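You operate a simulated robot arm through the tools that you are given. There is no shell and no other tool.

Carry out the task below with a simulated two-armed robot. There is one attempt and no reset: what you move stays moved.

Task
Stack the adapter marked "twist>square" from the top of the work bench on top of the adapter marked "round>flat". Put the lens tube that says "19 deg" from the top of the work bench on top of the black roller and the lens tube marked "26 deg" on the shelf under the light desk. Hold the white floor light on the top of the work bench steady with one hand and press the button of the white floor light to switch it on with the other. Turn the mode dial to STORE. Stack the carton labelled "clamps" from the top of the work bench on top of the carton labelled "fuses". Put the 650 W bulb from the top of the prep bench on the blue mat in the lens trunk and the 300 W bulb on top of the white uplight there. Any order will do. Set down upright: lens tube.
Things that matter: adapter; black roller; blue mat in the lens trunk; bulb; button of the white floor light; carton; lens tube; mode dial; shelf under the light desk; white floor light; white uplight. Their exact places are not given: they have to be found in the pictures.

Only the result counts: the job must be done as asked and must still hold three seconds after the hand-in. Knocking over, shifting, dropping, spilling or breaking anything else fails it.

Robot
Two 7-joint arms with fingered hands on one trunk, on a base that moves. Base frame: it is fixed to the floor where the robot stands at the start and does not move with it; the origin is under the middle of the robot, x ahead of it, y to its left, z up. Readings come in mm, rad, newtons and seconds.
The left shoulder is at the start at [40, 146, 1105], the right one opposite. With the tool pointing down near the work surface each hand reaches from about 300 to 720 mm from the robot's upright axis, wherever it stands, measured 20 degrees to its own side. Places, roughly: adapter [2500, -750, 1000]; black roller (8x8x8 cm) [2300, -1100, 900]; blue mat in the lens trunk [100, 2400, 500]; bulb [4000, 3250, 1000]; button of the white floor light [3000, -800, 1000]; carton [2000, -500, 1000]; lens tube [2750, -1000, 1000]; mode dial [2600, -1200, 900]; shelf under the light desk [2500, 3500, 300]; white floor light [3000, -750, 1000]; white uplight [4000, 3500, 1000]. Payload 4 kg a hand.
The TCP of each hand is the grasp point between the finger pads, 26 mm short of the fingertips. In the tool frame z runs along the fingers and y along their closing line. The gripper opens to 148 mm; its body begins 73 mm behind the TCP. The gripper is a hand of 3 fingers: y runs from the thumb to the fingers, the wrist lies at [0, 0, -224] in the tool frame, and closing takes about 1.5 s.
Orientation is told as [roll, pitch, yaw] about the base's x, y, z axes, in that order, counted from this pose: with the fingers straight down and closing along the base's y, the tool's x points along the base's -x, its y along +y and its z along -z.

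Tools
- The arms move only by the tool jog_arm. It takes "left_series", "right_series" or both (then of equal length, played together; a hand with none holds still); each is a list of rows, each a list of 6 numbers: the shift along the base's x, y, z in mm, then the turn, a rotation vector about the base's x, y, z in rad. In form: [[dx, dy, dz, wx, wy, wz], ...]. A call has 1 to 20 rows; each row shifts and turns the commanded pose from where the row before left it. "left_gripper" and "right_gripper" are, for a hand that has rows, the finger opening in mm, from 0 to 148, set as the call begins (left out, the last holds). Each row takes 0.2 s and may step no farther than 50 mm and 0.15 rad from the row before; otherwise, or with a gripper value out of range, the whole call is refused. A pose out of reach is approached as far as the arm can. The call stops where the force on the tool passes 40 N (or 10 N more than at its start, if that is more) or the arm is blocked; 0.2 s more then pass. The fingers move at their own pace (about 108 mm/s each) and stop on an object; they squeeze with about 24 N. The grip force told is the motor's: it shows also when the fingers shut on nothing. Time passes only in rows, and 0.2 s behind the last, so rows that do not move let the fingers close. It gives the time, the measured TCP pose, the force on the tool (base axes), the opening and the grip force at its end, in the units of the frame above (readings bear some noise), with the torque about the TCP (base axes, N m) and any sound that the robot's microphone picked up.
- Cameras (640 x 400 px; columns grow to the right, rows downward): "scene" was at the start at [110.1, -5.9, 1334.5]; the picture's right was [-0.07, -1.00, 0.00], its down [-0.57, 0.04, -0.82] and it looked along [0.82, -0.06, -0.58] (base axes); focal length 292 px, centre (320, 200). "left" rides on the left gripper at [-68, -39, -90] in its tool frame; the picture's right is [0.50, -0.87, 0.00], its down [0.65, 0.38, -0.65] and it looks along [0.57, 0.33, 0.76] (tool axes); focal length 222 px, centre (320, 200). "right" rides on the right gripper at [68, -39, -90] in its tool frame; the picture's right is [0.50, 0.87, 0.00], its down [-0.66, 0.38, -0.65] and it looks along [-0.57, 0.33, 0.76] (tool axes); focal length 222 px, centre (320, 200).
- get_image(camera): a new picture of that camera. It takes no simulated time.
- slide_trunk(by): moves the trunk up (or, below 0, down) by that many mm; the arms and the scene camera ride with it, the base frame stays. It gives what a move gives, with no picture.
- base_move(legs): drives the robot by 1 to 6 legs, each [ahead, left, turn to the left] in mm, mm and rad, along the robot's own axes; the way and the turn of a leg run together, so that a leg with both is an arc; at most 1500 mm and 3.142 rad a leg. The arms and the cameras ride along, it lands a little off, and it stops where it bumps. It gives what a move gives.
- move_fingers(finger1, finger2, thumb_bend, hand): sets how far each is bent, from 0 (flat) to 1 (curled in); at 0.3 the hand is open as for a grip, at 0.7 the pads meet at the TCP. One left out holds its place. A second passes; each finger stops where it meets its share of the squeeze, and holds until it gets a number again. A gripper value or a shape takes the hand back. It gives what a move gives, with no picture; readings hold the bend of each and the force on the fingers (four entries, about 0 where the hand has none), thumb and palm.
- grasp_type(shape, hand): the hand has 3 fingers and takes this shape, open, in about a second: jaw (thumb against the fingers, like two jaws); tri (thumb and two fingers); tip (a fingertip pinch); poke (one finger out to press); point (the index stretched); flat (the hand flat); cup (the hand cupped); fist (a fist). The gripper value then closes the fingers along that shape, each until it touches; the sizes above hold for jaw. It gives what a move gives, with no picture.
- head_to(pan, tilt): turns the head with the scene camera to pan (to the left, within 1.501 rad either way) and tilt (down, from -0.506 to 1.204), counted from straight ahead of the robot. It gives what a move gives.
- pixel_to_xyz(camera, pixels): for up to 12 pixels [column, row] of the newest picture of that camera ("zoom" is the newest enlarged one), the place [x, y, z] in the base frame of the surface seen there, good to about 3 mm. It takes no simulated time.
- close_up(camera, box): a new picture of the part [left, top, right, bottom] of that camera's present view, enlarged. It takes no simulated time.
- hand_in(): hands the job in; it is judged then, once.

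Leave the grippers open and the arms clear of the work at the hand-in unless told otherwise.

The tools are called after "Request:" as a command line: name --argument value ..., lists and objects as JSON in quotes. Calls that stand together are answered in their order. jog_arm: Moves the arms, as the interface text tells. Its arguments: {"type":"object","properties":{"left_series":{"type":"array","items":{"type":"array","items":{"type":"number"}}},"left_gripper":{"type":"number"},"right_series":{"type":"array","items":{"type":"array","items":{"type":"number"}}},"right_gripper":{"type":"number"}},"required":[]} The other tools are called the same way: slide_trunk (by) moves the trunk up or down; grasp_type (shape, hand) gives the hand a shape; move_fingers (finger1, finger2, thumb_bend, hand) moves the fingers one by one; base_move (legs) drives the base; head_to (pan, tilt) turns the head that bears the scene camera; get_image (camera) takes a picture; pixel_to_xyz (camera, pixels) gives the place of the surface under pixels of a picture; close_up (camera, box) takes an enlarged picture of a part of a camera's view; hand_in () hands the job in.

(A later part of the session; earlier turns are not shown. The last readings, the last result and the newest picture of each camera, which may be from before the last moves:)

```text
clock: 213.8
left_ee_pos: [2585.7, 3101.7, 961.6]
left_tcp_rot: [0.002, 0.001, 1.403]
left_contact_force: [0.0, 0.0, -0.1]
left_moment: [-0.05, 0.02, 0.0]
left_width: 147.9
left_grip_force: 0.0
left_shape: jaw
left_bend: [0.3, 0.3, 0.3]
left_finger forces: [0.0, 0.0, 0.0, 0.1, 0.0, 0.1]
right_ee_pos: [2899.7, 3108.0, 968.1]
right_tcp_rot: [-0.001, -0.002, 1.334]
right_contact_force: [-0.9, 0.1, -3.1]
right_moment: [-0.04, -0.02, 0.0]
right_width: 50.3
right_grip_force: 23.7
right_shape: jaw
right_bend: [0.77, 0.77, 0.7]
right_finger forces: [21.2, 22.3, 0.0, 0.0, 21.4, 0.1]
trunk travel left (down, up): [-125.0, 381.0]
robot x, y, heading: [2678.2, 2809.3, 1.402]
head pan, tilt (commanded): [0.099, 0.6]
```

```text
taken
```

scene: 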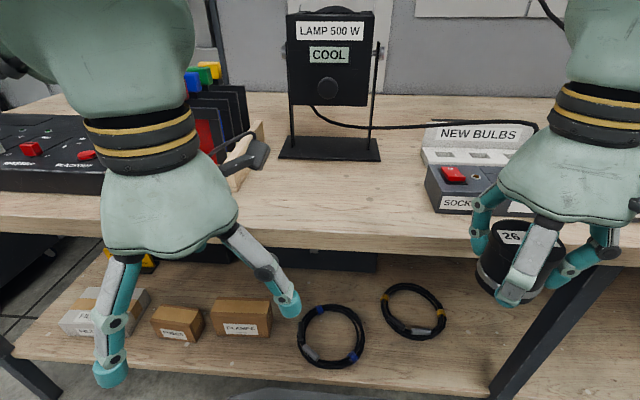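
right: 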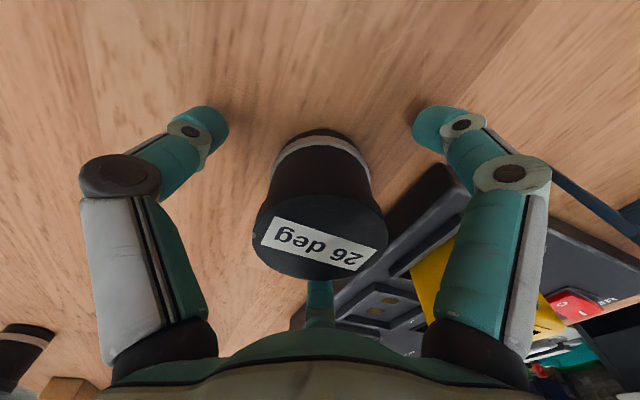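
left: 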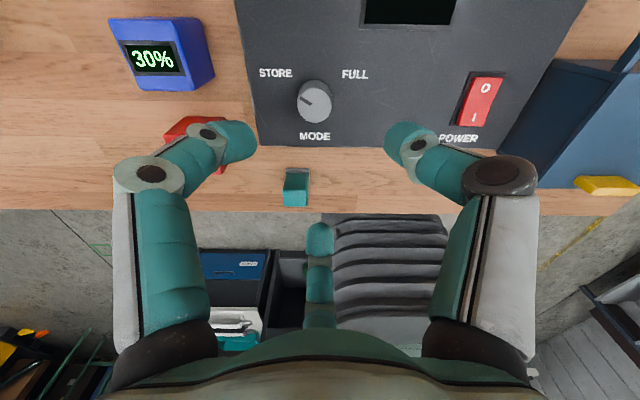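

I lower the trunk the remaining 120 mm.

Request:
slide_trunk --by -120

Request:
get_image --camera "scene"

Request:
pixel_to_xyz --camera "scene" --pixels '[[395, 352], [380, 340], [440, 345], [470, 330], [362, 345], [440, 312], [405, 325], [385, 372], [460, 372], [500, 370], [520, 300], [400, 235]]'

```text
clock: 215.3
left_ee_pos: [2586.6, 3101.9, 842.4]
left_tcp_rot: [0.001, 0.001, 1.404]
left_contact_force: [0.4, 0.4, 0.2]
left_moment: [-0.01, 0.03, -0.01]
left_width: 148.1
left_grip_force: 0.2
left_shape: jaw
left_bend: [0.3, 0.3, 0.3]
left_finger forces: [0.1, 0.1, 0.0, 0.1, 0.0, 0.1]
right_ee_pos: [2899.8, 3107.8, 848.5]
right_tcp_rot: [-0.001, -0.001, 1.332]
right_contact_force: [-0.7, 0.8, -2.6]
right_moment: [-0.01, 0.02, 0.0]
right_width: 50.0
right_grip_force: 24.0
right_shape: jaw
right_bend: [0.77, 0.77, 0.7]
right_finger forces: [21.2, 22.1, 0.0, 0.0, 21.5, 0.0]
trunk travel left (down, up): [-5.0, 501.0]
robot x, y, heading: [2677.2, 2808.5, 1.405]
head pan, tilt (commanded): [0.099, 0.6]
```

```text
taken
```

scene: 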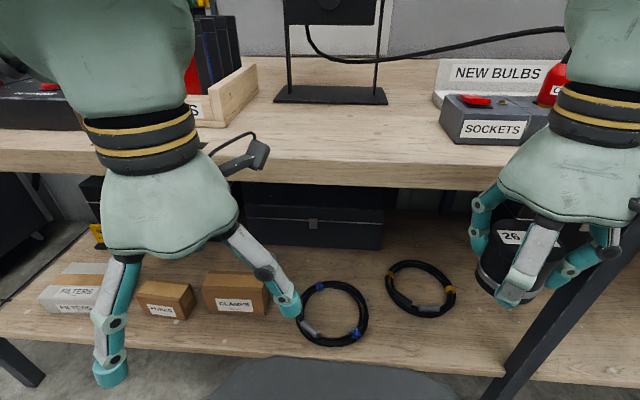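

```text
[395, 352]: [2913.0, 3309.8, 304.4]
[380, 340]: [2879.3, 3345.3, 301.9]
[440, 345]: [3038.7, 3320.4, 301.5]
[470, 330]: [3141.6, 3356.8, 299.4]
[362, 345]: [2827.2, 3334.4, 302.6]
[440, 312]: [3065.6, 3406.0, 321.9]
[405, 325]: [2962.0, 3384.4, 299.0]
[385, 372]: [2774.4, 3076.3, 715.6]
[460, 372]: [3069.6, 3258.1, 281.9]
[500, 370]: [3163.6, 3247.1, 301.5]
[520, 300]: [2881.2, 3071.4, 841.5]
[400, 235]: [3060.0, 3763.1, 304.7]
```

The shelf is now seen well; spot (2925, 3340) has room. I move the right hand slightly right/ahead and lower it outside the desk to z≈430.

Request:
jog_arm --right_series '[[30, 5, 0, 0, 0, 0], [30, 5, 0, 0, 0, 0], [0, 0, -42, 0, 0, 0], [0, 0, -42, 0, 0, 0], [0, 0, -42, 0, 0, 0], [0, 0, -42, 0, 0, 0], [0, 0, -42, 0, 0, 0], [0, 0, 0, 0, 0, 0]]'

Request:
get_image --camera "scene"

```text
clock: 217.1
left_ee_pos: [2587.9, 3101.2, 842.2]
left_tcp_rot: [0.001, 0.0, 1.402]
left_contact_force: [0.4, 0.3, -0.7]
left_moment: [-0.02, -0.03, 0.02]
left_width: 148.1
left_grip_force: 0.1
left_shape: jaw
left_bend: [0.3, 0.3, 0.3]
left_finger forces: [0.1, 0.0, 0.0, 0.1, 0.0, 0.0]
right_ee_pos: [2960.9, 3117.5, 640.1]
right_tcp_rot: [-0.003, -0.002, 1.335]
right_contact_force: [-0.1, 0.4, -2.5]
right_moment: [-0.06, -0.01, -0.01]
right_width: 50.0
right_grip_force: 24.3
right_shape: jaw
right_bend: [0.77, 0.77, 0.7]
right_finger forces: [21.1, 22.3, 0.0, 0.1, 21.6, 0.1]
trunk travel left (down, up): [-5.0, 501.0]
robot x, y, heading: [2679.3, 2808.9, 1.41]
head pan, tilt (commanded): [0.099, 0.6]
```

```text
taken
```

scene: 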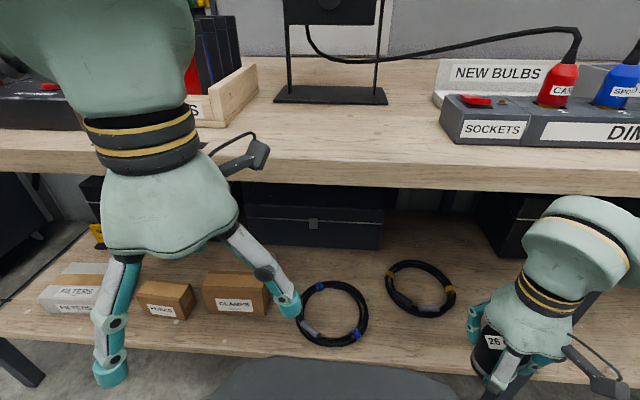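

The arm comes down freely. I continue to z≈430.

Request:
jog_arm --right_series '[[0, 0, -42, 0, 0, 0], [0, 0, -42, 0, 0, 0], [0, 0, -42, 0, 0, 0], [0, 0, -42, 0, 0, 0], [0, 0, -42, 0, 0, 0], [0, 0, 0, 0, 0, 0]]'

Request:
get_image --camera "scene"

Request:
get_image --camera "right"

```text
clock: 218.5
left_ee_pos: [2587.0, 3103.3, 841.1]
left_tcp_rot: [0.002, 0.001, 1.404]
left_contact_force: [-1.0, -1.0, 0.2]
left_moment: [-0.01, 0.01, 0.01]
left_width: 148.0
left_grip_force: 0.0
left_shape: jaw
left_bend: [0.3, 0.3, 0.3]
left_finger forces: [0.1, 0.1, 0.1, 0.0, 0.0, 0.0]
right_ee_pos: [2959.5, 3117.5, 427.8]
right_tcp_rot: [-0.002, -0.002, 1.334]
right_contact_force: [0.1, -0.4, -3.2]
right_moment: [-0.03, -0.03, 0.0]
right_width: 50.1
right_grip_force: 23.7
right_shape: jaw
right_bend: [0.77, 0.77, 0.7]
right_finger forces: [21.2, 22.1, 0.1, 0.1, 21.4, 0.1]
trunk travel left (down, up): [-5.0, 501.0]
robot x, y, heading: [2679.6, 2809.1, 1.406]
head pan, tilt (commanded): [0.099, 0.6]
```

```text
taken
```

scene: 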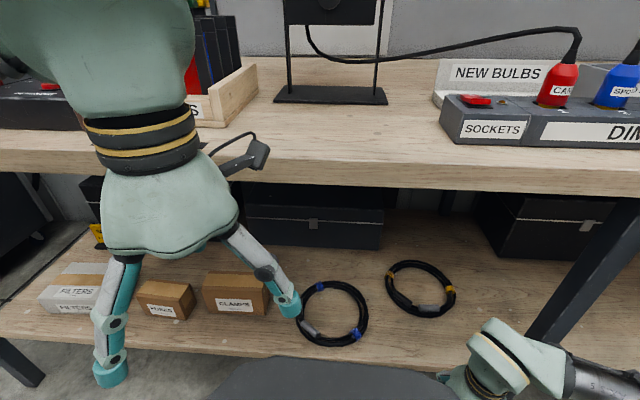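

```text
taken
```

right: 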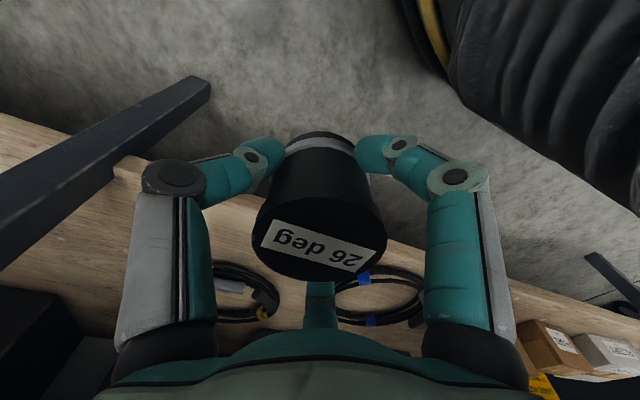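

I move in under the desk in steps toward (2925, 3340).

Request:
jog_arm --right_series '[[-7, 40, 0, 0, 0, 0], [-7, 40, 0, 0, 0, 0], [-7, 40, 0, 0, 0, 0], [0, 0, 0, 0, 0, 0]]'

Request:
get_image --camera "scene"

Request:
get_image --camera "right"

```text
clock: 219.5
left_ee_pos: [2586.9, 3101.2, 842.3]
left_tcp_rot: [0.002, -0.001, 1.404]
left_contact_force: [0.0, -0.1, -0.7]
left_moment: [0.02, -0.02, 0.0]
left_width: 147.7
left_grip_force: 0.0
left_shape: jaw
left_bend: [0.3, 0.3, 0.3]
left_finger forces: [0.0, 0.0, 0.0, 0.0, 0.0, 0.0]
right_ee_pos: [2938.5, 3238.4, 427.5]
right_tcp_rot: [-0.001, -0.002, 1.334]
right_contact_force: [-0.2, -0.1, -3.0]
right_moment: [0.03, -0.02, 0.01]
right_width: 50.0
right_grip_force: 23.7
right_shape: jaw
right_bend: [0.77, 0.77, 0.7]
right_finger forces: [21.2, 22.3, 0.0, 0.1, 21.4, 0.1]
trunk travel left (down, up): [-5.0, 501.0]
robot x, y, heading: [2676.2, 2804.6, 1.403]
head pan, tilt (commanded): [0.099, 0.6]
```

```text
taken
```

scene: 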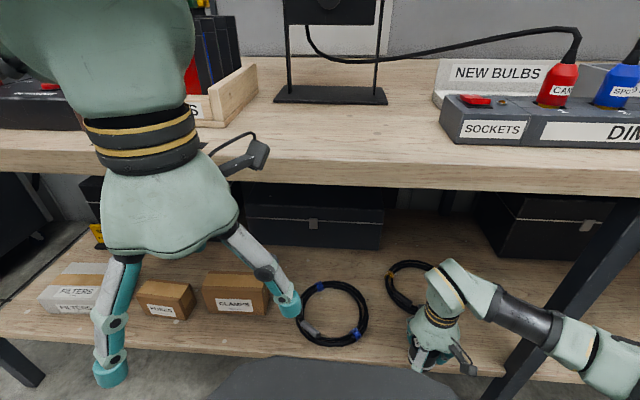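

```text
taken
```

right: 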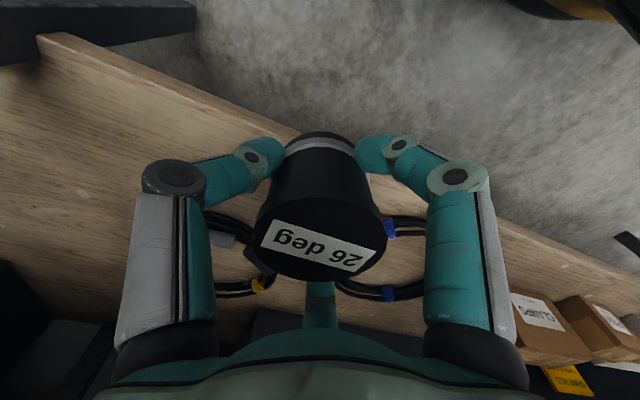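

The forearm passes near the desk's leg; I check distances.

Request:
pixel_to_xyz --camera "scene" --pixels '[[530, 315], [560, 330], [590, 350], [500, 300], [575, 290], [540, 340], [600, 250], [510, 380], [450, 280], [430, 320]]'

```text
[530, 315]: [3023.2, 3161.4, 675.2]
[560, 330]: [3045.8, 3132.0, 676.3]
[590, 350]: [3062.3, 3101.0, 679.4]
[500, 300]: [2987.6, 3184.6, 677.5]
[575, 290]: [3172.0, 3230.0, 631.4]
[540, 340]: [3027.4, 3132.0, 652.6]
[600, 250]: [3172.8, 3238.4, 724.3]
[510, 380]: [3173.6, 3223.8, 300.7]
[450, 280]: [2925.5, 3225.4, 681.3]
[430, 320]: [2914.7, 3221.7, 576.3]
```

There is enough gap (~100 mm). I continue to y≈3340.

Request:
jog_arm --right_series '[[-5, 34, 0, 0, 0, 0], [-5, 34, 0, 0, 0, 0], [-4, 34, 0, 0, 0, 0], [0, 0, 0, 0, 0, 0]]'

Request:
get_image --camera "scene"

Request:
get_image --camera "right"

```text
clock: 220.5
left_ee_pos: [2587.1, 3101.0, 843.4]
left_tcp_rot: [0.002, 0.001, 1.403]
left_contact_force: [-0.4, 0.1, 0.7]
left_moment: [0.0, 0.03, 0.0]
left_width: 147.7
left_grip_force: 0.0
left_shape: jaw
left_bend: [0.3, 0.3, 0.3]
left_finger forces: [0.0, 0.1, 0.0, 0.0, 0.0, 0.0]
right_ee_pos: [2925.7, 3342.1, 428.6]
right_tcp_rot: [-0.002, -0.003, 1.335]
right_contact_force: [0.0, -0.5, -2.3]
right_moment: [0.0, 0.0, 0.0]
right_width: 50.0
right_grip_force: 24.0
right_shape: jaw
right_bend: [0.77, 0.77, 0.7]
right_finger forces: [21.1, 22.2, 0.1, 0.0, 21.5, 0.0]
trunk travel left (down, up): [-5.0, 501.0]
robot x, y, heading: [2675.3, 2804.0, 1.403]
head pan, tilt (commanded): [0.099, 0.6]
```

```text
taken
```

scene: 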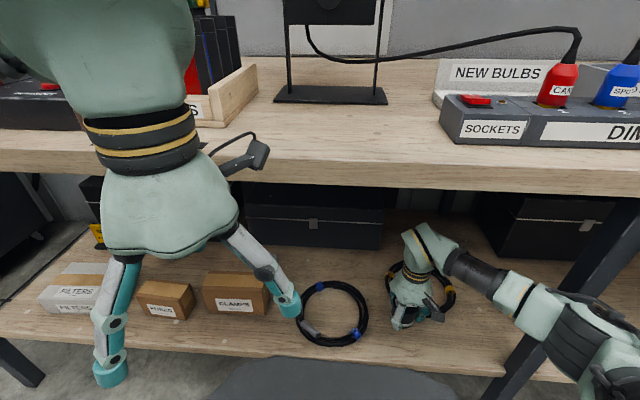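

```text
taken
```

right: 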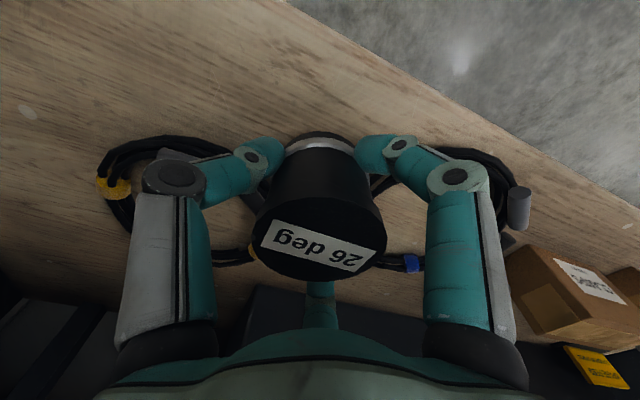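

Coils lie to both sides with clear wood below the tube. I lower 84 mm, then in small steps.

Request:
jog_arm --right_series '[[0, 0, -30, 0, 0, 0], [0, 0, -30, 0, 0, 0], [0, 0, -24, 0, 0, 0], [0, 0, 0, 0, 0, 0]]'

Request:
get_image --camera "right"

Request:
close_up --camera "scene" --box '[330, 200, 520, 390]'

```text
clock: 221.5
left_ee_pos: [2586.3, 3101.8, 841.6]
left_tcp_rot: [0.001, -0.001, 1.404]
left_contact_force: [0.2, 0.4, -0.6]
left_moment: [0.01, 0.01, 0.02]
left_width: 147.9
left_grip_force: 0.1
left_shape: jaw
left_bend: [0.3, 0.3, 0.3]
left_finger forces: [0.1, 0.0, 0.1, 0.0, 0.0, 0.0]
right_ee_pos: [2926.7, 3340.4, 345.3]
right_tcp_rot: [-0.001, -0.002, 1.334]
right_contact_force: [-0.9, -1.2, -2.8]
right_moment: [-0.04, -0.02, 0.01]
right_width: 50.2
right_grip_force: 23.9
right_shape: jaw
right_bend: [0.77, 0.77, 0.7]
right_finger forces: [21.0, 22.3, 0.0, 0.0, 21.3, 0.0]
trunk travel left (down, up): [-5.0, 501.0]
robot x, y, heading: [2677.9, 2809.8, 1.404]
head pan, tilt (commanded): [0.099, 0.6]
```

```text
taken
```

right: 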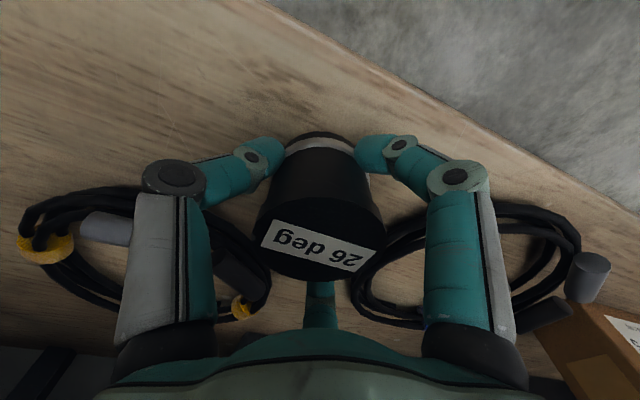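

```text
2.11 times, centred on (425, 295) of scene
```

zoom: 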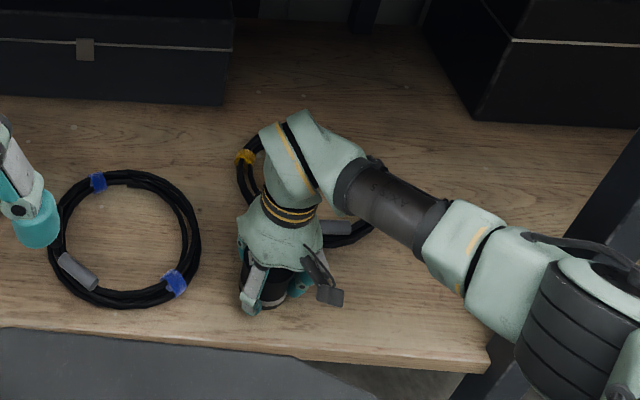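

Request:
jog_arm --right_series '[[0, 0, -3, 0, 0, 0], [0, 0, -2, 0, 0, 0], [0, 0, -2, 0, 0, 0], [0, 0, 0, 0, 0, 0]]'

```text
clock: 222.5
left_ee_pos: [2587.5, 3101.6, 841.8]
left_tcp_rot: [0.002, 0.0, 1.404]
left_contact_force: [-0.1, 0.5, -0.2]
left_moment: [0.01, 0.01, 0.01]
left_width: 147.9
left_grip_force: 0.1
left_shape: jaw
left_bend: [0.3, 0.3, 0.3]
left_finger forces: [0.1, 0.1, 0.0, 0.0, 0.0, 0.0]
right_ee_pos: [2925.6, 3340.5, 337.4]
right_tcp_rot: [-0.001, -0.001, 1.334]
right_contact_force: [0.1, 0.6, -1.9]
right_moment: [-0.03, 0.02, 0.01]
right_width: 50.2
right_grip_force: 24.1
right_shape: jaw
right_bend: [0.77, 0.77, 0.7]
right_finger forces: [21.0, 22.4, 0.0, 0.0, 21.4, 0.1]
trunk travel left (down, up): [-5.0, 501.0]
robot x, y, heading: [2681.1, 2807.6, 1.409]
head pan, tilt (commanded): [0.099, 0.6]
```

Request:
jog_arm --right_series '[[0, 0, -1.2, 0, 0, 0], [0, 0, -1.2, 0, 0, 0], [0, 0, 0, 0, 0, 0]]'

```text
clock: 223.3
left_ee_pos: [2586.5, 3101.8, 842.3]
left_tcp_rot: [0.001, -0.003, 1.404]
left_contact_force: [0.0, -0.3, -0.1]
left_moment: [0.0, 0.0, 0.0]
left_width: 147.9
left_grip_force: 0.0
left_shape: jaw
left_bend: [0.3, 0.3, 0.3]
left_finger forces: [0.1, 0.0, 0.0, 0.0, 0.1, 0.0]
right_ee_pos: [2924.9, 3341.5, 337.0]
right_tcp_rot: [-0.003, -0.004, 1.333]
right_contact_force: [1.2, -1.7, 7.3]
right_moment: [0.0, -0.06, -0.05]
right_width: 50.3
right_grip_force: 24.3
right_shape: jaw
right_bend: [0.77, 0.77, 0.7]
right_finger forces: [22.2, 22.7, 0.0, 0.1, 24.0, 0.0]
trunk travel left (down, up): [-5.0, 501.0]
robot x, y, heading: [2679.2, 2810.8, 1.414]
head pan, tilt (commanded): [0.099, 0.6]
```

Contact on the shelf. I open to 76, check, rise 100 mm, then withdraw.

Request:
jog_arm --right_series '[[0, 0, 0, 0, 0, 0], [0, 0, 0, 0, 0, 0], [0, 0, 0, 0, 0, 0]]' --right_gripper 76

Request:
get_image --camera "right"

Request:
jog_arm --right_series '[[0, 0, 20, 0, 0, 0], [0, 0, 30, 0, 0, 0], [0, 0, 30, 0, 0, 0], [0, 0, 25, 0, 0, 0], [0, 0, 0, 0, 0, 0]]'

Request:
get_image --camera "right"

```text
clock: 224.1
left_ee_pos: [2586.9, 3102.2, 842.2]
left_tcp_rot: [0.001, 0.001, 1.404]
left_contact_force: [-0.8, 0.3, -0.3]
left_moment: [0.0, 0.0, -0.02]
left_width: 147.8
left_grip_force: 0.0
left_shape: jaw
left_bend: [0.3, 0.3, 0.3]
left_finger forces: [0.0, 0.1, 0.0, 0.0, 0.0, 0.0]
right_ee_pos: [2925.3, 3339.6, 333.8]
right_tcp_rot: [-0.002, -0.001, 1.332]
right_contact_force: [-0.1, 0.1, 0.3]
right_moment: [0.01, 0.01, 0.0]
right_width: 75.6
right_grip_force: 0.0
right_shape: jaw
right_bend: [0.36, 0.36, 0.7]
right_finger forces: [0.1, 0.1, 0.0, 0.0, 0.0, 0.0]
trunk travel left (down, up): [-5.0, 501.0]
robot x, y, heading: [2676.9, 2807.2, 1.409]
head pan, tilt (commanded): [0.099, 0.6]
```

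```text
taken
```

right: 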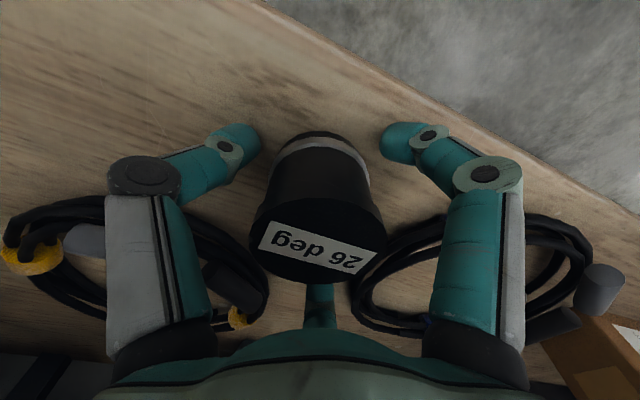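

```text
clock: 225.3
left_ee_pos: [2587.0, 3102.8, 842.5]
left_tcp_rot: [0.001, 0.0, 1.404]
left_contact_force: [0.7, -0.2, 0.2]
left_moment: [-0.03, -0.01, -0.02]
left_width: 148.0
left_grip_force: 0.1
left_shape: jaw
left_bend: [0.3, 0.3, 0.3]
left_finger forces: [0.1, 0.0, 0.0, 0.0, 0.1, 0.1]
right_ee_pos: [2924.6, 3338.0, 438.3]
right_tcp_rot: [-0.003, -0.001, 1.333]
right_contact_force: [-0.4, -0.1, 0.1]
right_moment: [0.0, -0.02, 0.0]
right_width: 75.6
right_grip_force: 0.0
right_shape: jaw
right_bend: [0.36, 0.36, 0.7]
right_finger forces: [0.0, 0.0, 0.1, 0.1, 0.0, 0.1]
trunk travel left (down, up): [-5.0, 501.0]
robot x, y, heading: [2679.0, 2808.0, 1.405]
head pan, tilt (commanded): [0.099, 0.6]
```

```text
taken
```

right: 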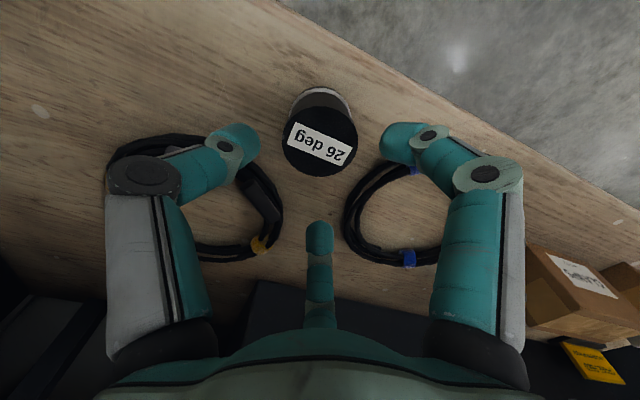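

The 26 deg tube stands upright on the shelf. I withdraw the hand back out the same way and up.

Request:
jog_arm --right_series '[[7, -40, 0, 0, 0, 0], [7, -40, 0, 0, 0, 0], [7, -40, 0, 0, 0, 0], [7, -40, 0, 0, 0, 0], [7, -40, 0, 0, 0, 0], [0, -20, 0, 0, 0, 0], [0, 0, 42, 0, 0, 0], [0, 0, 42, 0, 0, 0], [0, 0, 42, 0, 0, 0], [0, 0, 42, 0, 0, 0], [0, 0, 42, 0, 0, 0], [0, 0, 42, 0, 0, 0], [0, 0, 42, 0, 0, 0], [0, 0, 42, 0, 0, 0], [0, 0, 42, 0, 0, 0], [0, 0, 0, 0, 0, 0]]'

Request:
slide_trunk --by 270

Request:
get_image --camera "scene"

```text
clock: 228.7
left_ee_pos: [2585.1, 3102.5, 842.2]
left_tcp_rot: [0.002, 0.001, 1.404]
left_contact_force: [0.0, 0.7, 0.0]
left_moment: [0.02, -0.02, 0.0]
left_width: 148.1
left_grip_force: 0.0
left_shape: jaw
left_bend: [0.3, 0.3, 0.3]
left_finger forces: [0.0, 0.0, 0.1, 0.0, 0.0, 0.0]
right_ee_pos: [2958.9, 3119.7, 819.5]
right_tcp_rot: [-0.002, 0.001, 1.334]
right_contact_force: [-0.3, -1.0, -0.6]
right_moment: [0.0, 0.0, 0.03]
right_width: 75.7
right_grip_force: 0.0
right_shape: jaw
right_bend: [0.36, 0.36, 0.7]
right_finger forces: [0.0, 0.0, 0.1, 0.1, 0.1, 0.0]
trunk travel left (down, up): [-5.0, 501.0]
robot x, y, heading: [2678.1, 2807.9, 1.406]
head pan, tilt (commanded): [0.099, 0.6]
```

```text
clock: 231.5
left_ee_pos: [2585.8, 3101.7, 1111.8]
left_tcp_rot: [0.001, 0.0, 1.403]
left_contact_force: [-0.7, -0.3, -1.0]
left_moment: [-0.02, -0.01, 0.02]
left_width: 147.8
left_grip_force: 0.1
left_shape: jaw
left_bend: [0.3, 0.3, 0.3]
left_finger forces: [0.0, 0.1, 0.1, 0.0, 0.0, 0.1]
right_ee_pos: [2959.1, 3120.6, 1088.7]
right_tcp_rot: [-0.002, -0.001, 1.334]
right_contact_force: [0.1, 0.4, 0.6]
right_moment: [-0.02, 0.02, 0.01]
right_width: 75.7
right_grip_force: 0.1
right_shape: jaw
right_bend: [0.36, 0.36, 0.7]
right_finger forces: [0.0, 0.0, 0.0, 0.1, 0.0, 0.0]
trunk travel left (down, up): [-275.0, 231.0]
robot x, y, heading: [2675.9, 2804.7, 1.403]
head pan, tilt (commanded): [0.099, 0.6]
```

```text
taken
```

scene: 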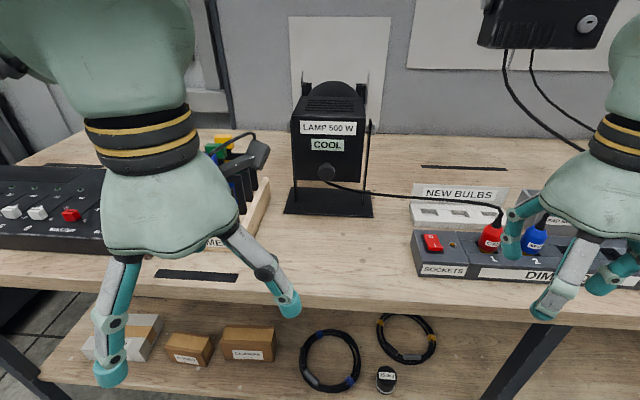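

The tube is upright on the shelf at (387,378). Next, the prep bench: I back off 250 and drive right 1200.

Request:
base_move --legs '[[-250, 0, 0.015], [0, -1200, 0]]'

Request:
head_to --pan -0.1 --tilt 0.5

Request:
get_image --camera "scene"

```text
clock: 239.0
left_ee_pos: [3742.0, 2666.6, 1110.8]
left_tcp_rot: [0.002, 0.0, 1.391]
left_contact_force: [-0.8, 0.1, 0.9]
left_moment: [0.02, -0.03, 0.03]
left_width: 147.9
left_grip_force: 0.0
left_shape: jaw
left_bend: [0.3, 0.3, 0.3]
left_finger forces: [0.1, 0.0, 0.0, 0.0, 0.0, 0.1]
right_ee_pos: [4114.1, 2680.2, 1088.6]
right_tcp_rot: [-0.003, -0.002, 1.324]
right_contact_force: [0.2, -0.3, 0.0]
right_moment: [0.01, -0.03, -0.01]
right_width: 75.6
right_grip_force: 0.1
right_shape: jaw
right_bend: [0.36, 0.36, 0.7]
right_finger forces: [0.0, 0.1, 0.0, 0.1, 0.0, 0.1]
trunk travel left (down, up): [-275.0, 231.0]
robot x, y, heading: [3829.2, 2369.0, 1.4]
head pan, tilt (commanded): [0.099, 0.6]
```

```text
clock: 239.8
left_ee_pos: [3741.7, 2664.6, 1111.1]
left_tcp_rot: [0.001, 0.001, 1.392]
left_contact_force: [-0.6, 0.1, 0.6]
left_moment: [-0.02, 0.01, 0.01]
left_width: 147.9
left_grip_force: 0.1
left_shape: jaw
left_bend: [0.3, 0.3, 0.3]
left_finger forces: [0.1, 0.0, 0.1, 0.1, 0.1, 0.0]
right_ee_pos: [4114.2, 2680.1, 1088.8]
right_tcp_rot: [-0.001, -0.002, 1.323]
right_contact_force: [1.3, 0.3, 0.4]
right_moment: [-0.02, 0.0, -0.03]
right_width: 75.6
right_grip_force: 0.0
right_shape: jaw
right_bend: [0.36, 0.36, 0.7]
right_finger forces: [0.1, 0.0, 0.1, 0.0, 0.1, 0.1]
trunk travel left (down, up): [-275.0, 231.0]
robot x, y, heading: [3830.5, 2372.5, 1.4]
head pan, tilt (commanded): [-0.099, 0.499]
```

```text
taken
```

scene: 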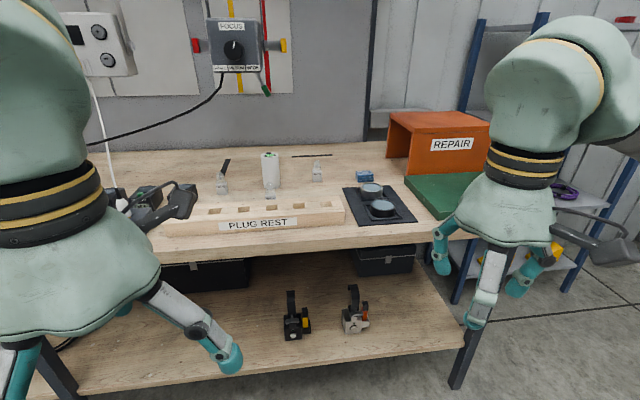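

I see the white uplight at (270,172) and small clear bulbs near (223,180), (317,170), (270,192). I enlarge.

Request:
close_up --camera "scene" --box '[190, 140, 350, 230]'

Request:
pixel_to_xyz --camera "zoom" --pixels '[[133, 175], [320, 70], [320, 150], [325, 205], [510, 140], [520, 165], [130, 195], [300, 110], [355, 110], [320, 60], [230, 300], [120, 150]]'

```text
4.00 times, centred on (270, 185) of scene
```

zoom: 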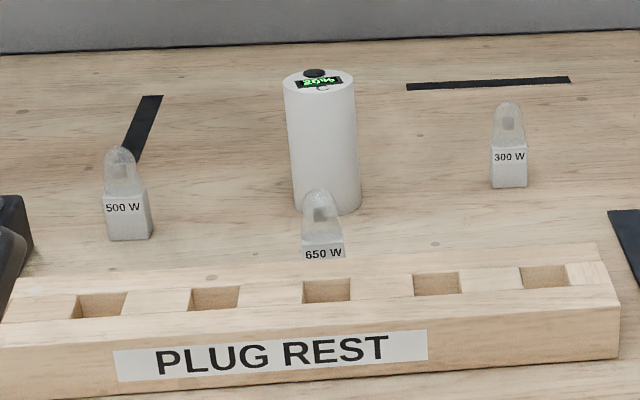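

```text
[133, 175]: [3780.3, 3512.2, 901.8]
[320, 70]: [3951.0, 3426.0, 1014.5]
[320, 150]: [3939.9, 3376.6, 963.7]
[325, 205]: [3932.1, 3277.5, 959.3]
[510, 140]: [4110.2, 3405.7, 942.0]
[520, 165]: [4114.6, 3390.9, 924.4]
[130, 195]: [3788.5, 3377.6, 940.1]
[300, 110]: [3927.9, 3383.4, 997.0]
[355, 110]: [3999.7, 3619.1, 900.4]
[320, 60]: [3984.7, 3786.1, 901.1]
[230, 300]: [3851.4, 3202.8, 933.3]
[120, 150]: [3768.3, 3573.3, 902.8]
```

650 W bulb ≈ (3932, 3277), 300 W ≈ (4112, 3395), 500 W ≈ (3789, 3378), uplight ≈ (3945, 3400) with top 1014. I drive up to the bench.

Request:
base_move --legs '[[405, 72, 0.02]]'

Request:
get_image --camera "scene"

Request:
close_up --camera "scene" --box '[230, 110, 470, 260]'

```text
clock: 242.3
left_ee_pos: [3731.3, 3078.5, 1112.1]
left_tcp_rot: [0.001, -0.001, 1.415]
left_contact_force: [-0.5, 0.4, -0.5]
left_moment: [0.02, -0.01, 0.01]
left_width: 147.9
left_grip_force: 0.1
left_shape: jaw
left_bend: [0.3, 0.3, 0.3]
left_finger forces: [0.0, 0.0, 0.1, 0.0, 0.1, 0.0]
right_ee_pos: [4103.7, 3100.0, 1089.5]
right_tcp_rot: [-0.001, -0.001, 1.344]
right_contact_force: [-0.6, -0.1, 0.2]
right_moment: [0.02, 0.05, -0.02]
right_width: 75.8
right_grip_force: 0.0
right_shape: jaw
right_bend: [0.36, 0.36, 0.7]
right_finger forces: [0.1, 0.0, 0.0, 0.1, 0.1, 0.0]
trunk travel left (down, up): [-275.0, 231.0]
robot x, y, heading: [3825.2, 2783.0, 1.413]
head pan, tilt (commanded): [-0.099, 0.499]
```

```text
taken
```

scene: 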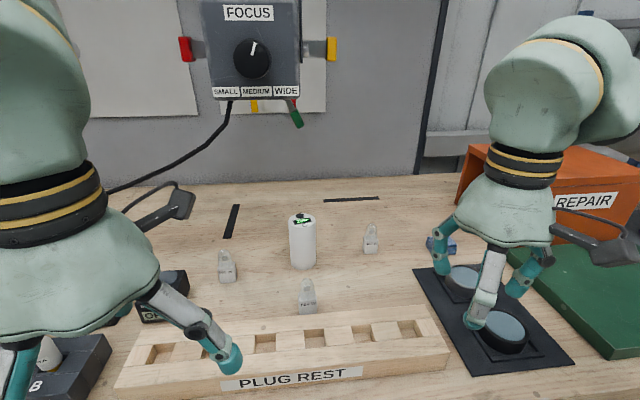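

```text
2.67 times, centred on (350, 185) of scene
```

zoom: 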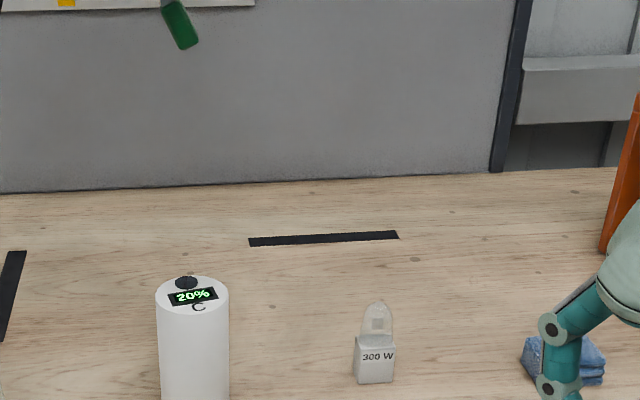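

I enlarge the uplight's top and the bulbs.

Request:
head_to --pan 0.0 --tilt 0.65

Request:
get_image --camera "scene"

Request:
close_up --camera "scene" --box '[280, 140, 420, 270]'

```text
clock: 243.0
left_ee_pos: [3730.8, 3078.6, 1111.9]
left_tcp_rot: [0.002, 0.001, 1.414]
left_contact_force: [-0.5, -1.1, -0.2]
left_moment: [0.03, 0.03, -0.02]
left_width: 148.1
left_grip_force: 0.1
left_shape: jaw
left_bend: [0.3, 0.3, 0.3]
left_finger forces: [0.0, 0.0, 0.0, 0.0, 0.0, 0.1]
right_ee_pos: [4103.0, 3099.0, 1088.4]
right_tcp_rot: [-0.002, -0.002, 1.343]
right_contact_force: [0.3, -0.6, 0.3]
right_moment: [-0.05, 0.0, -0.02]
right_width: 75.6
right_grip_force: 0.1
right_shape: jaw
right_bend: [0.36, 0.36, 0.7]
right_finger forces: [0.1, 0.1, 0.0, 0.1, 0.0, 0.1]
trunk travel left (down, up): [-275.0, 231.0]
robot x, y, heading: [3823.0, 2783.5, 1.416]
head pan, tilt (commanded): [0.0, 0.649]
```

```text
taken
```

scene: 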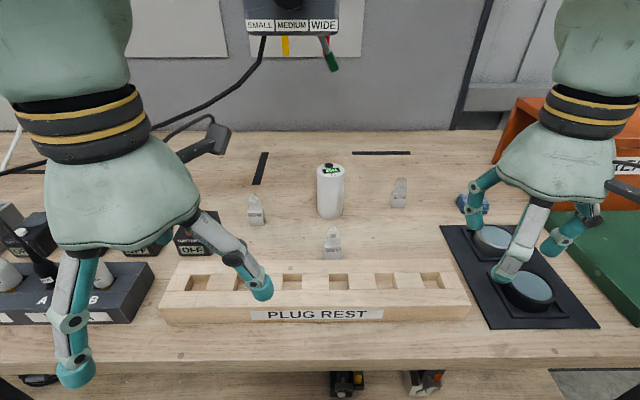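

```text
3.08 times, centred on (350, 205) of scene
```

zoom: 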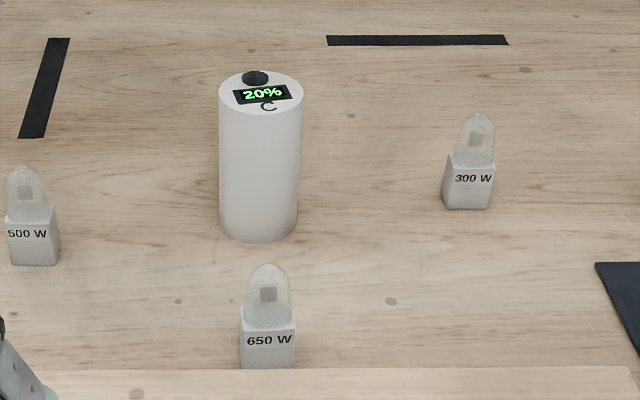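

Request:
pixel_to_xyz --camera "zoom" --pixels '[[255, 77], [255, 70], [262, 95], [225, 92], [297, 92], [262, 115], [245, 105], [280, 108], [260, 180], [222, 200], [300, 200], [258, 240]]'

Request:
pixel_to_xyz --camera "zoom" --pixels '[[470, 185], [450, 185], [490, 185], [475, 165], [475, 140], [478, 118], [468, 207], [268, 345], [245, 345], [290, 345], [268, 295], [268, 268]]'

```text
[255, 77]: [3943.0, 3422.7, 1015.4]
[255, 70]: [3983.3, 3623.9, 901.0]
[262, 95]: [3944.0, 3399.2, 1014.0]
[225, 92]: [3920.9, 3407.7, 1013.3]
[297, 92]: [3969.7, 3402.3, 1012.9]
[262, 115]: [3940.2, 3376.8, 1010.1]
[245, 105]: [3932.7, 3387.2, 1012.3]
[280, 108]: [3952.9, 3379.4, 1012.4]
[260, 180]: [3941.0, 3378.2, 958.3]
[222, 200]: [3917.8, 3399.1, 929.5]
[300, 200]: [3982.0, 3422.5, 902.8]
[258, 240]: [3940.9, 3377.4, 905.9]
```

```text
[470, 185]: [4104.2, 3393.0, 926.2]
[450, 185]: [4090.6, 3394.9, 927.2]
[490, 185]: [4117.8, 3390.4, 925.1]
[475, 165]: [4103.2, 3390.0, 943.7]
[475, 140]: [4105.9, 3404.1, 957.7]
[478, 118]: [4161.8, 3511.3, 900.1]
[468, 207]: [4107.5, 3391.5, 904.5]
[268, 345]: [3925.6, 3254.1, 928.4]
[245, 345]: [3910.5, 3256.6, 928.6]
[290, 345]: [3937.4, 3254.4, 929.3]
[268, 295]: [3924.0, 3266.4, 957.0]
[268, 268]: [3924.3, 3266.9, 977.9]
```

Uplight top centre ≈ (3945, 3403), z 1013, radius 27. I measure the plug rest's back edge near the 650 W bulb and the bulbs' bases.

Request:
close_up --camera "scene" --box '[290, 215, 380, 295]'

Request:
pixel_to_xyz --camera "zoom" --pixels '[[250, 235], [150, 235], [400, 230], [240, 220], [300, 222], [190, 200], [290, 200], [260, 215], [330, 215], [180, 215], [245, 260]]'

Request:
get_image --camera "right"

```text
5.00 times, centred on (335, 255) of scene
```

zoom: 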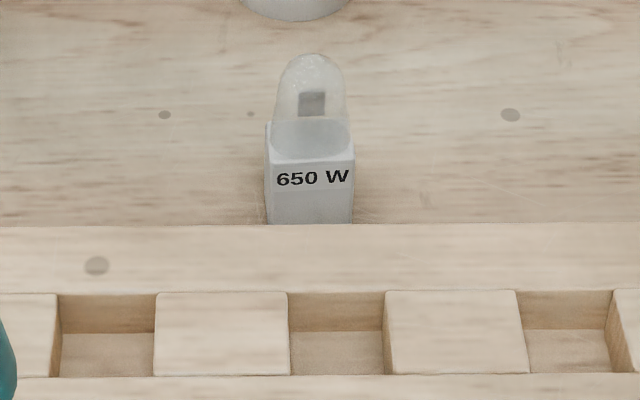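

```text
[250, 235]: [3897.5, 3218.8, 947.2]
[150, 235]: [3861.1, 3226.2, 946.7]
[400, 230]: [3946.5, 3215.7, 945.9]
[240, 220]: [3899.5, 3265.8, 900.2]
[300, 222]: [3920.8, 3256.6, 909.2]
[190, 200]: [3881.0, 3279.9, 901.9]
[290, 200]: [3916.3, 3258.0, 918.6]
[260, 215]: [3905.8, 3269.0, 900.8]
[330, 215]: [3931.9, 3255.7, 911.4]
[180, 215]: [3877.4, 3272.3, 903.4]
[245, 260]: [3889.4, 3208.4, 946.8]
```

```text
taken
```

right: 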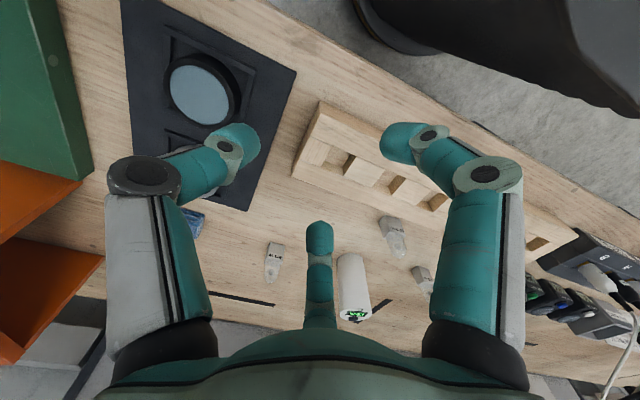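

Plug rest top 947 with its back edge at y≈3224, 47 mm from the 650 W bulb's middle. First the 300 W bulb: I move the right hand over (4104, 3407), opening 80.

Request:
jog_arm --right_series '[[0, 44, 0, 0, 0, 0.04], [0, 44, 0, 0, 0, 0.04], [0, 44, 0, 0, 0, 0], [0, 44, 0, 0, 0, 0], [0, 44, 0, 0, 0, 0], [0, 44, 0, 0, 0, 0], [1, 44, 0, 0, 0, 0], [0, 0, -40, 0, 0, 0], [0, 0, 0, 0, 0, 0]]' --right_gripper 80

Request:
get_image --camera "right"

Request:
get_image --camera "scene"

```text
clock: 245.0
left_ee_pos: [3729.6, 3078.2, 1112.6]
left_tcp_rot: [0.0, -0.002, 1.414]
left_contact_force: [0.1, -0.3, 0.8]
left_moment: [-0.02, -0.01, 0.0]
left_width: 148.0
left_grip_force: 0.0
left_shape: jaw
left_bend: [0.3, 0.3, 0.3]
left_finger forces: [0.1, 0.0, 0.1, 0.0, 0.0, 0.0]
right_ee_pos: [4103.1, 3397.1, 1050.3]
right_tcp_rot: [-0.005, -0.002, 1.423]
right_contact_force: [-0.7, -0.6, 0.0]
right_moment: [0.0, -0.01, 0.0]
right_width: 79.8
right_grip_force: 0.0
right_shape: jaw
right_bend: [0.34, 0.34, 0.7]
right_finger forces: [0.0, 0.0, 0.1, 0.0, 0.1, 0.0]
right hand out of reach, approached as far as the arm can: row 7
trunk travel left (down, up): [-275.0, 231.0]
robot x, y, heading: [3826.4, 2785.2, 1.414]
head pan, tilt (commanded): [0.0, 0.649]
```

```text
taken
```

right: 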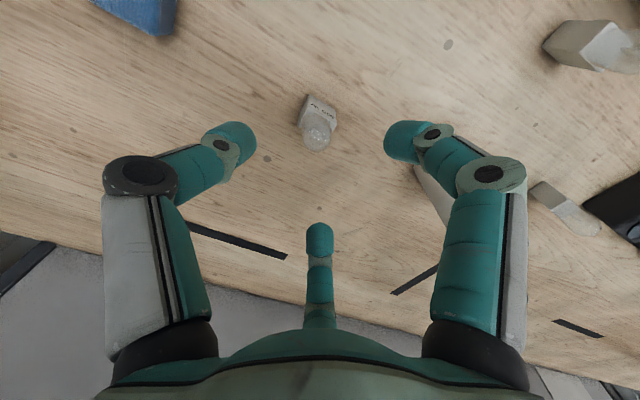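

```text
taken
```

scene: 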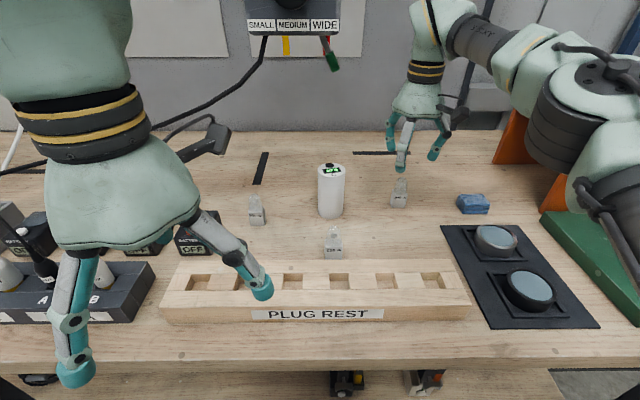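

I zoom the right wrist view to see the bulb's base orientation.

Request:
close_up --camera "right" --box '[270, 70, 370, 170]'

Request:
pixel_to_xyz --camera "zoom" --pixels '[[315, 275], [290, 150], [345, 180], [265, 230], [320, 240], [355, 255], [300, 210], [325, 160], [350, 215]]'

```text
4.00 times, centred on (320, 120) of right
```

zoom: 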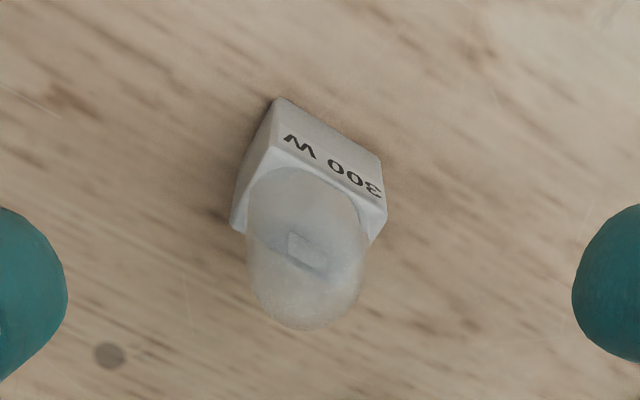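

```text
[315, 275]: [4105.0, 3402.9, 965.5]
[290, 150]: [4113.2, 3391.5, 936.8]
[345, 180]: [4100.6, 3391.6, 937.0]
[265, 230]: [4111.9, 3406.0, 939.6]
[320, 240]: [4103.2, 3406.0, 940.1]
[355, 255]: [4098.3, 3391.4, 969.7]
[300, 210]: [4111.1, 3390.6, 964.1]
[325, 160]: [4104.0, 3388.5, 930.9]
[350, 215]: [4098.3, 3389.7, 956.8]
```

Base faces are square to x/y; centre ≈ (4104.5, 3405). I turn +0.148 and descend in steps to z≈934.

Request:
jog_arm --right_series '[[0, 2, -30, 0, 0, 0.148], [1, 3, -30, 0, 0, 0], [0.5, 3, -25, 0, 0, 0], [0, 0, 0, 0, 0, 0]]'

Request:
get_image --camera "right"

```text
clock: 246.0
left_ee_pos: [3730.5, 3077.9, 1111.9]
left_tcp_rot: [0.001, -0.001, 1.414]
left_contact_force: [-0.1, 0.2, -0.1]
left_moment: [-0.02, -0.03, 0.0]
left_width: 147.9
left_grip_force: 0.0
left_shape: jaw
left_bend: [0.3, 0.3, 0.3]
left_finger forces: [0.0, 0.0, 0.1, 0.0, 0.0, 0.1]
right_ee_pos: [4105.4, 3403.7, 963.2]
right_tcp_rot: [-0.002, -0.002, 1.573]
right_contact_force: [-0.2, -0.2, 0.3]
right_moment: [-0.01, 0.0, 0.0]
right_width: 80.1
right_grip_force: 0.0
right_shape: jaw
right_bend: [0.34, 0.34, 0.7]
right_finger forces: [0.0, 0.0, 0.1, 0.1, 0.1, 0.0]
trunk travel left (down, up): [-275.0, 231.0]
robot x, y, heading: [3827.7, 2787.7, 1.414]
head pan, tilt (commanded): [0.0, 0.649]
```

```text
taken
```

right: 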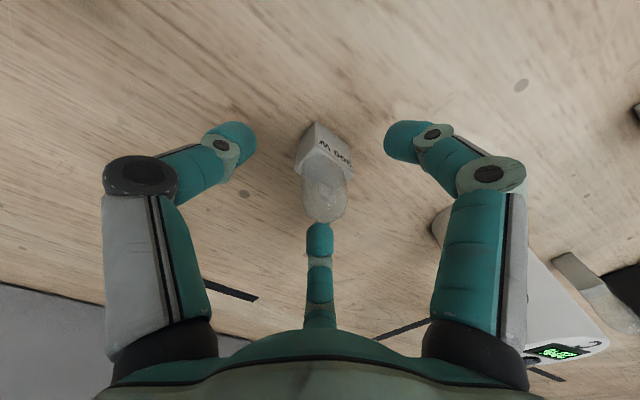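

The base is about 30 × 20 mm, centre ≈ (4104, 3401.5). I adjust (-1.4, -2.2) and go down to z≈934.

Request:
jog_arm --right_series '[[-1.4, -2.2, -15, 0, 0, 0], [0, 0, -14, 0, 0, 0], [0, 0, 0, 0, 0, 0]]'

Request:
get_image --camera "right"

Request:
close_up --camera "scene" --box '[340, 100, 480, 240]'

```text
clock: 246.8
left_ee_pos: [3731.2, 3078.0, 1112.8]
left_tcp_rot: [0.001, -0.003, 1.414]
left_contact_force: [-0.3, 0.8, -0.2]
left_moment: [0.02, 0.0, 0.0]
left_width: 147.7
left_grip_force: 0.0
left_shape: jaw
left_bend: [0.3, 0.3, 0.3]
left_finger forces: [0.0, 0.0, 0.0, 0.1, 0.1, 0.0]
right_ee_pos: [4104.6, 3402.8, 937.0]
right_tcp_rot: [-0.002, -0.001, 1.571]
right_contact_force: [-0.3, -0.3, 0.8]
right_moment: [0.0, 0.0, 0.01]
right_width: 79.8
right_grip_force: 0.1
right_shape: jaw
right_bend: [0.34, 0.34, 0.7]
right_finger forces: [0.1, 0.0, 0.0, 0.0, 0.0, 0.1]
trunk travel left (down, up): [-275.0, 231.0]
robot x, y, heading: [3825.1, 2785.9, 1.414]
head pan, tilt (commanded): [0.0, 0.649]
```

```text
taken
```

right: 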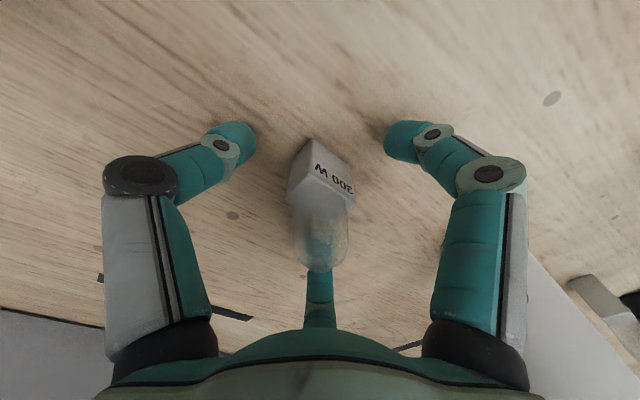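

```text
2.86 times, centred on (410, 170) of scene
```

zoom: 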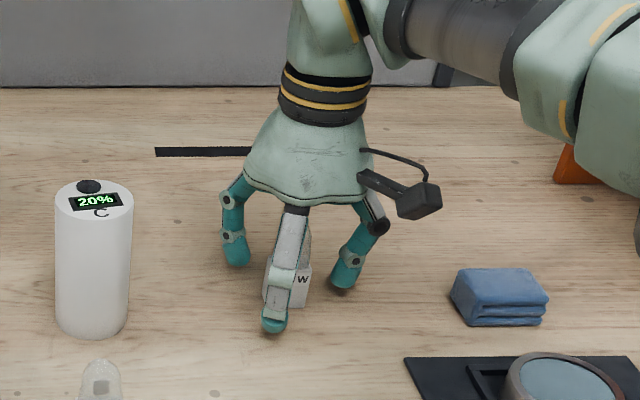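

Well placed around the base. I close the right hand.

Request:
jog_arm --right_series '[[0, 0, 0, 0, 0, 0], [0, 0, 0, 0, 0, 0], [0, 0, 0, 0, 0, 0], [0, 0, 0, 0, 0, 0], [0, 0, 0, 0, 0, 0], [0, 0, 0, 0, 0, 0]]' --right_gripper 0

Request:
get_image --camera "right"

Request:
close_up --camera "scene" --box '[340, 100, 480, 240]'

```text
clock: 248.2
left_ee_pos: [3730.2, 3078.3, 1111.6]
left_tcp_rot: [0.001, -0.001, 1.415]
left_contact_force: [0.0, 0.0, 0.0]
left_moment: [-0.04, -0.02, 0.0]
left_width: 148.2
left_grip_force: 0.0
left_shape: jaw
left_bend: [0.3, 0.3, 0.3]
left_finger forces: [0.0, 0.1, 0.0, 0.1, 0.0, 0.0]
right_ee_pos: [4104.2, 3403.8, 936.7]
right_tcp_rot: [-0.001, -0.002, 1.572]
right_contact_force: [-0.3, -0.3, 0.5]
right_moment: [0.04, 0.0, 0.0]
right_width: 20.8
right_grip_force: 23.4
right_shape: jaw
right_bend: [0.75, 0.74, 0.7]
right_finger forces: [19.9, 17.5, 0.0, 0.0, 20.7, 0.1]
trunk travel left (down, up): [-275.0, 231.0]
robot x, y, heading: [3824.3, 2782.4, 1.417]
head pan, tilt (commanded): [0.0, 0.649]
```

```text
taken
```

right: 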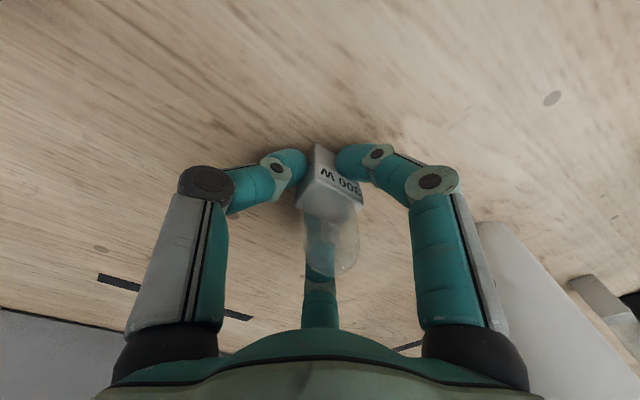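

```text
2.86 times, centred on (410, 170) of scene
```

zoom: 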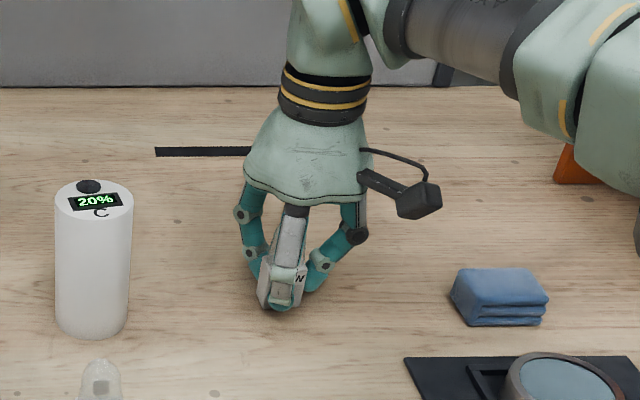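

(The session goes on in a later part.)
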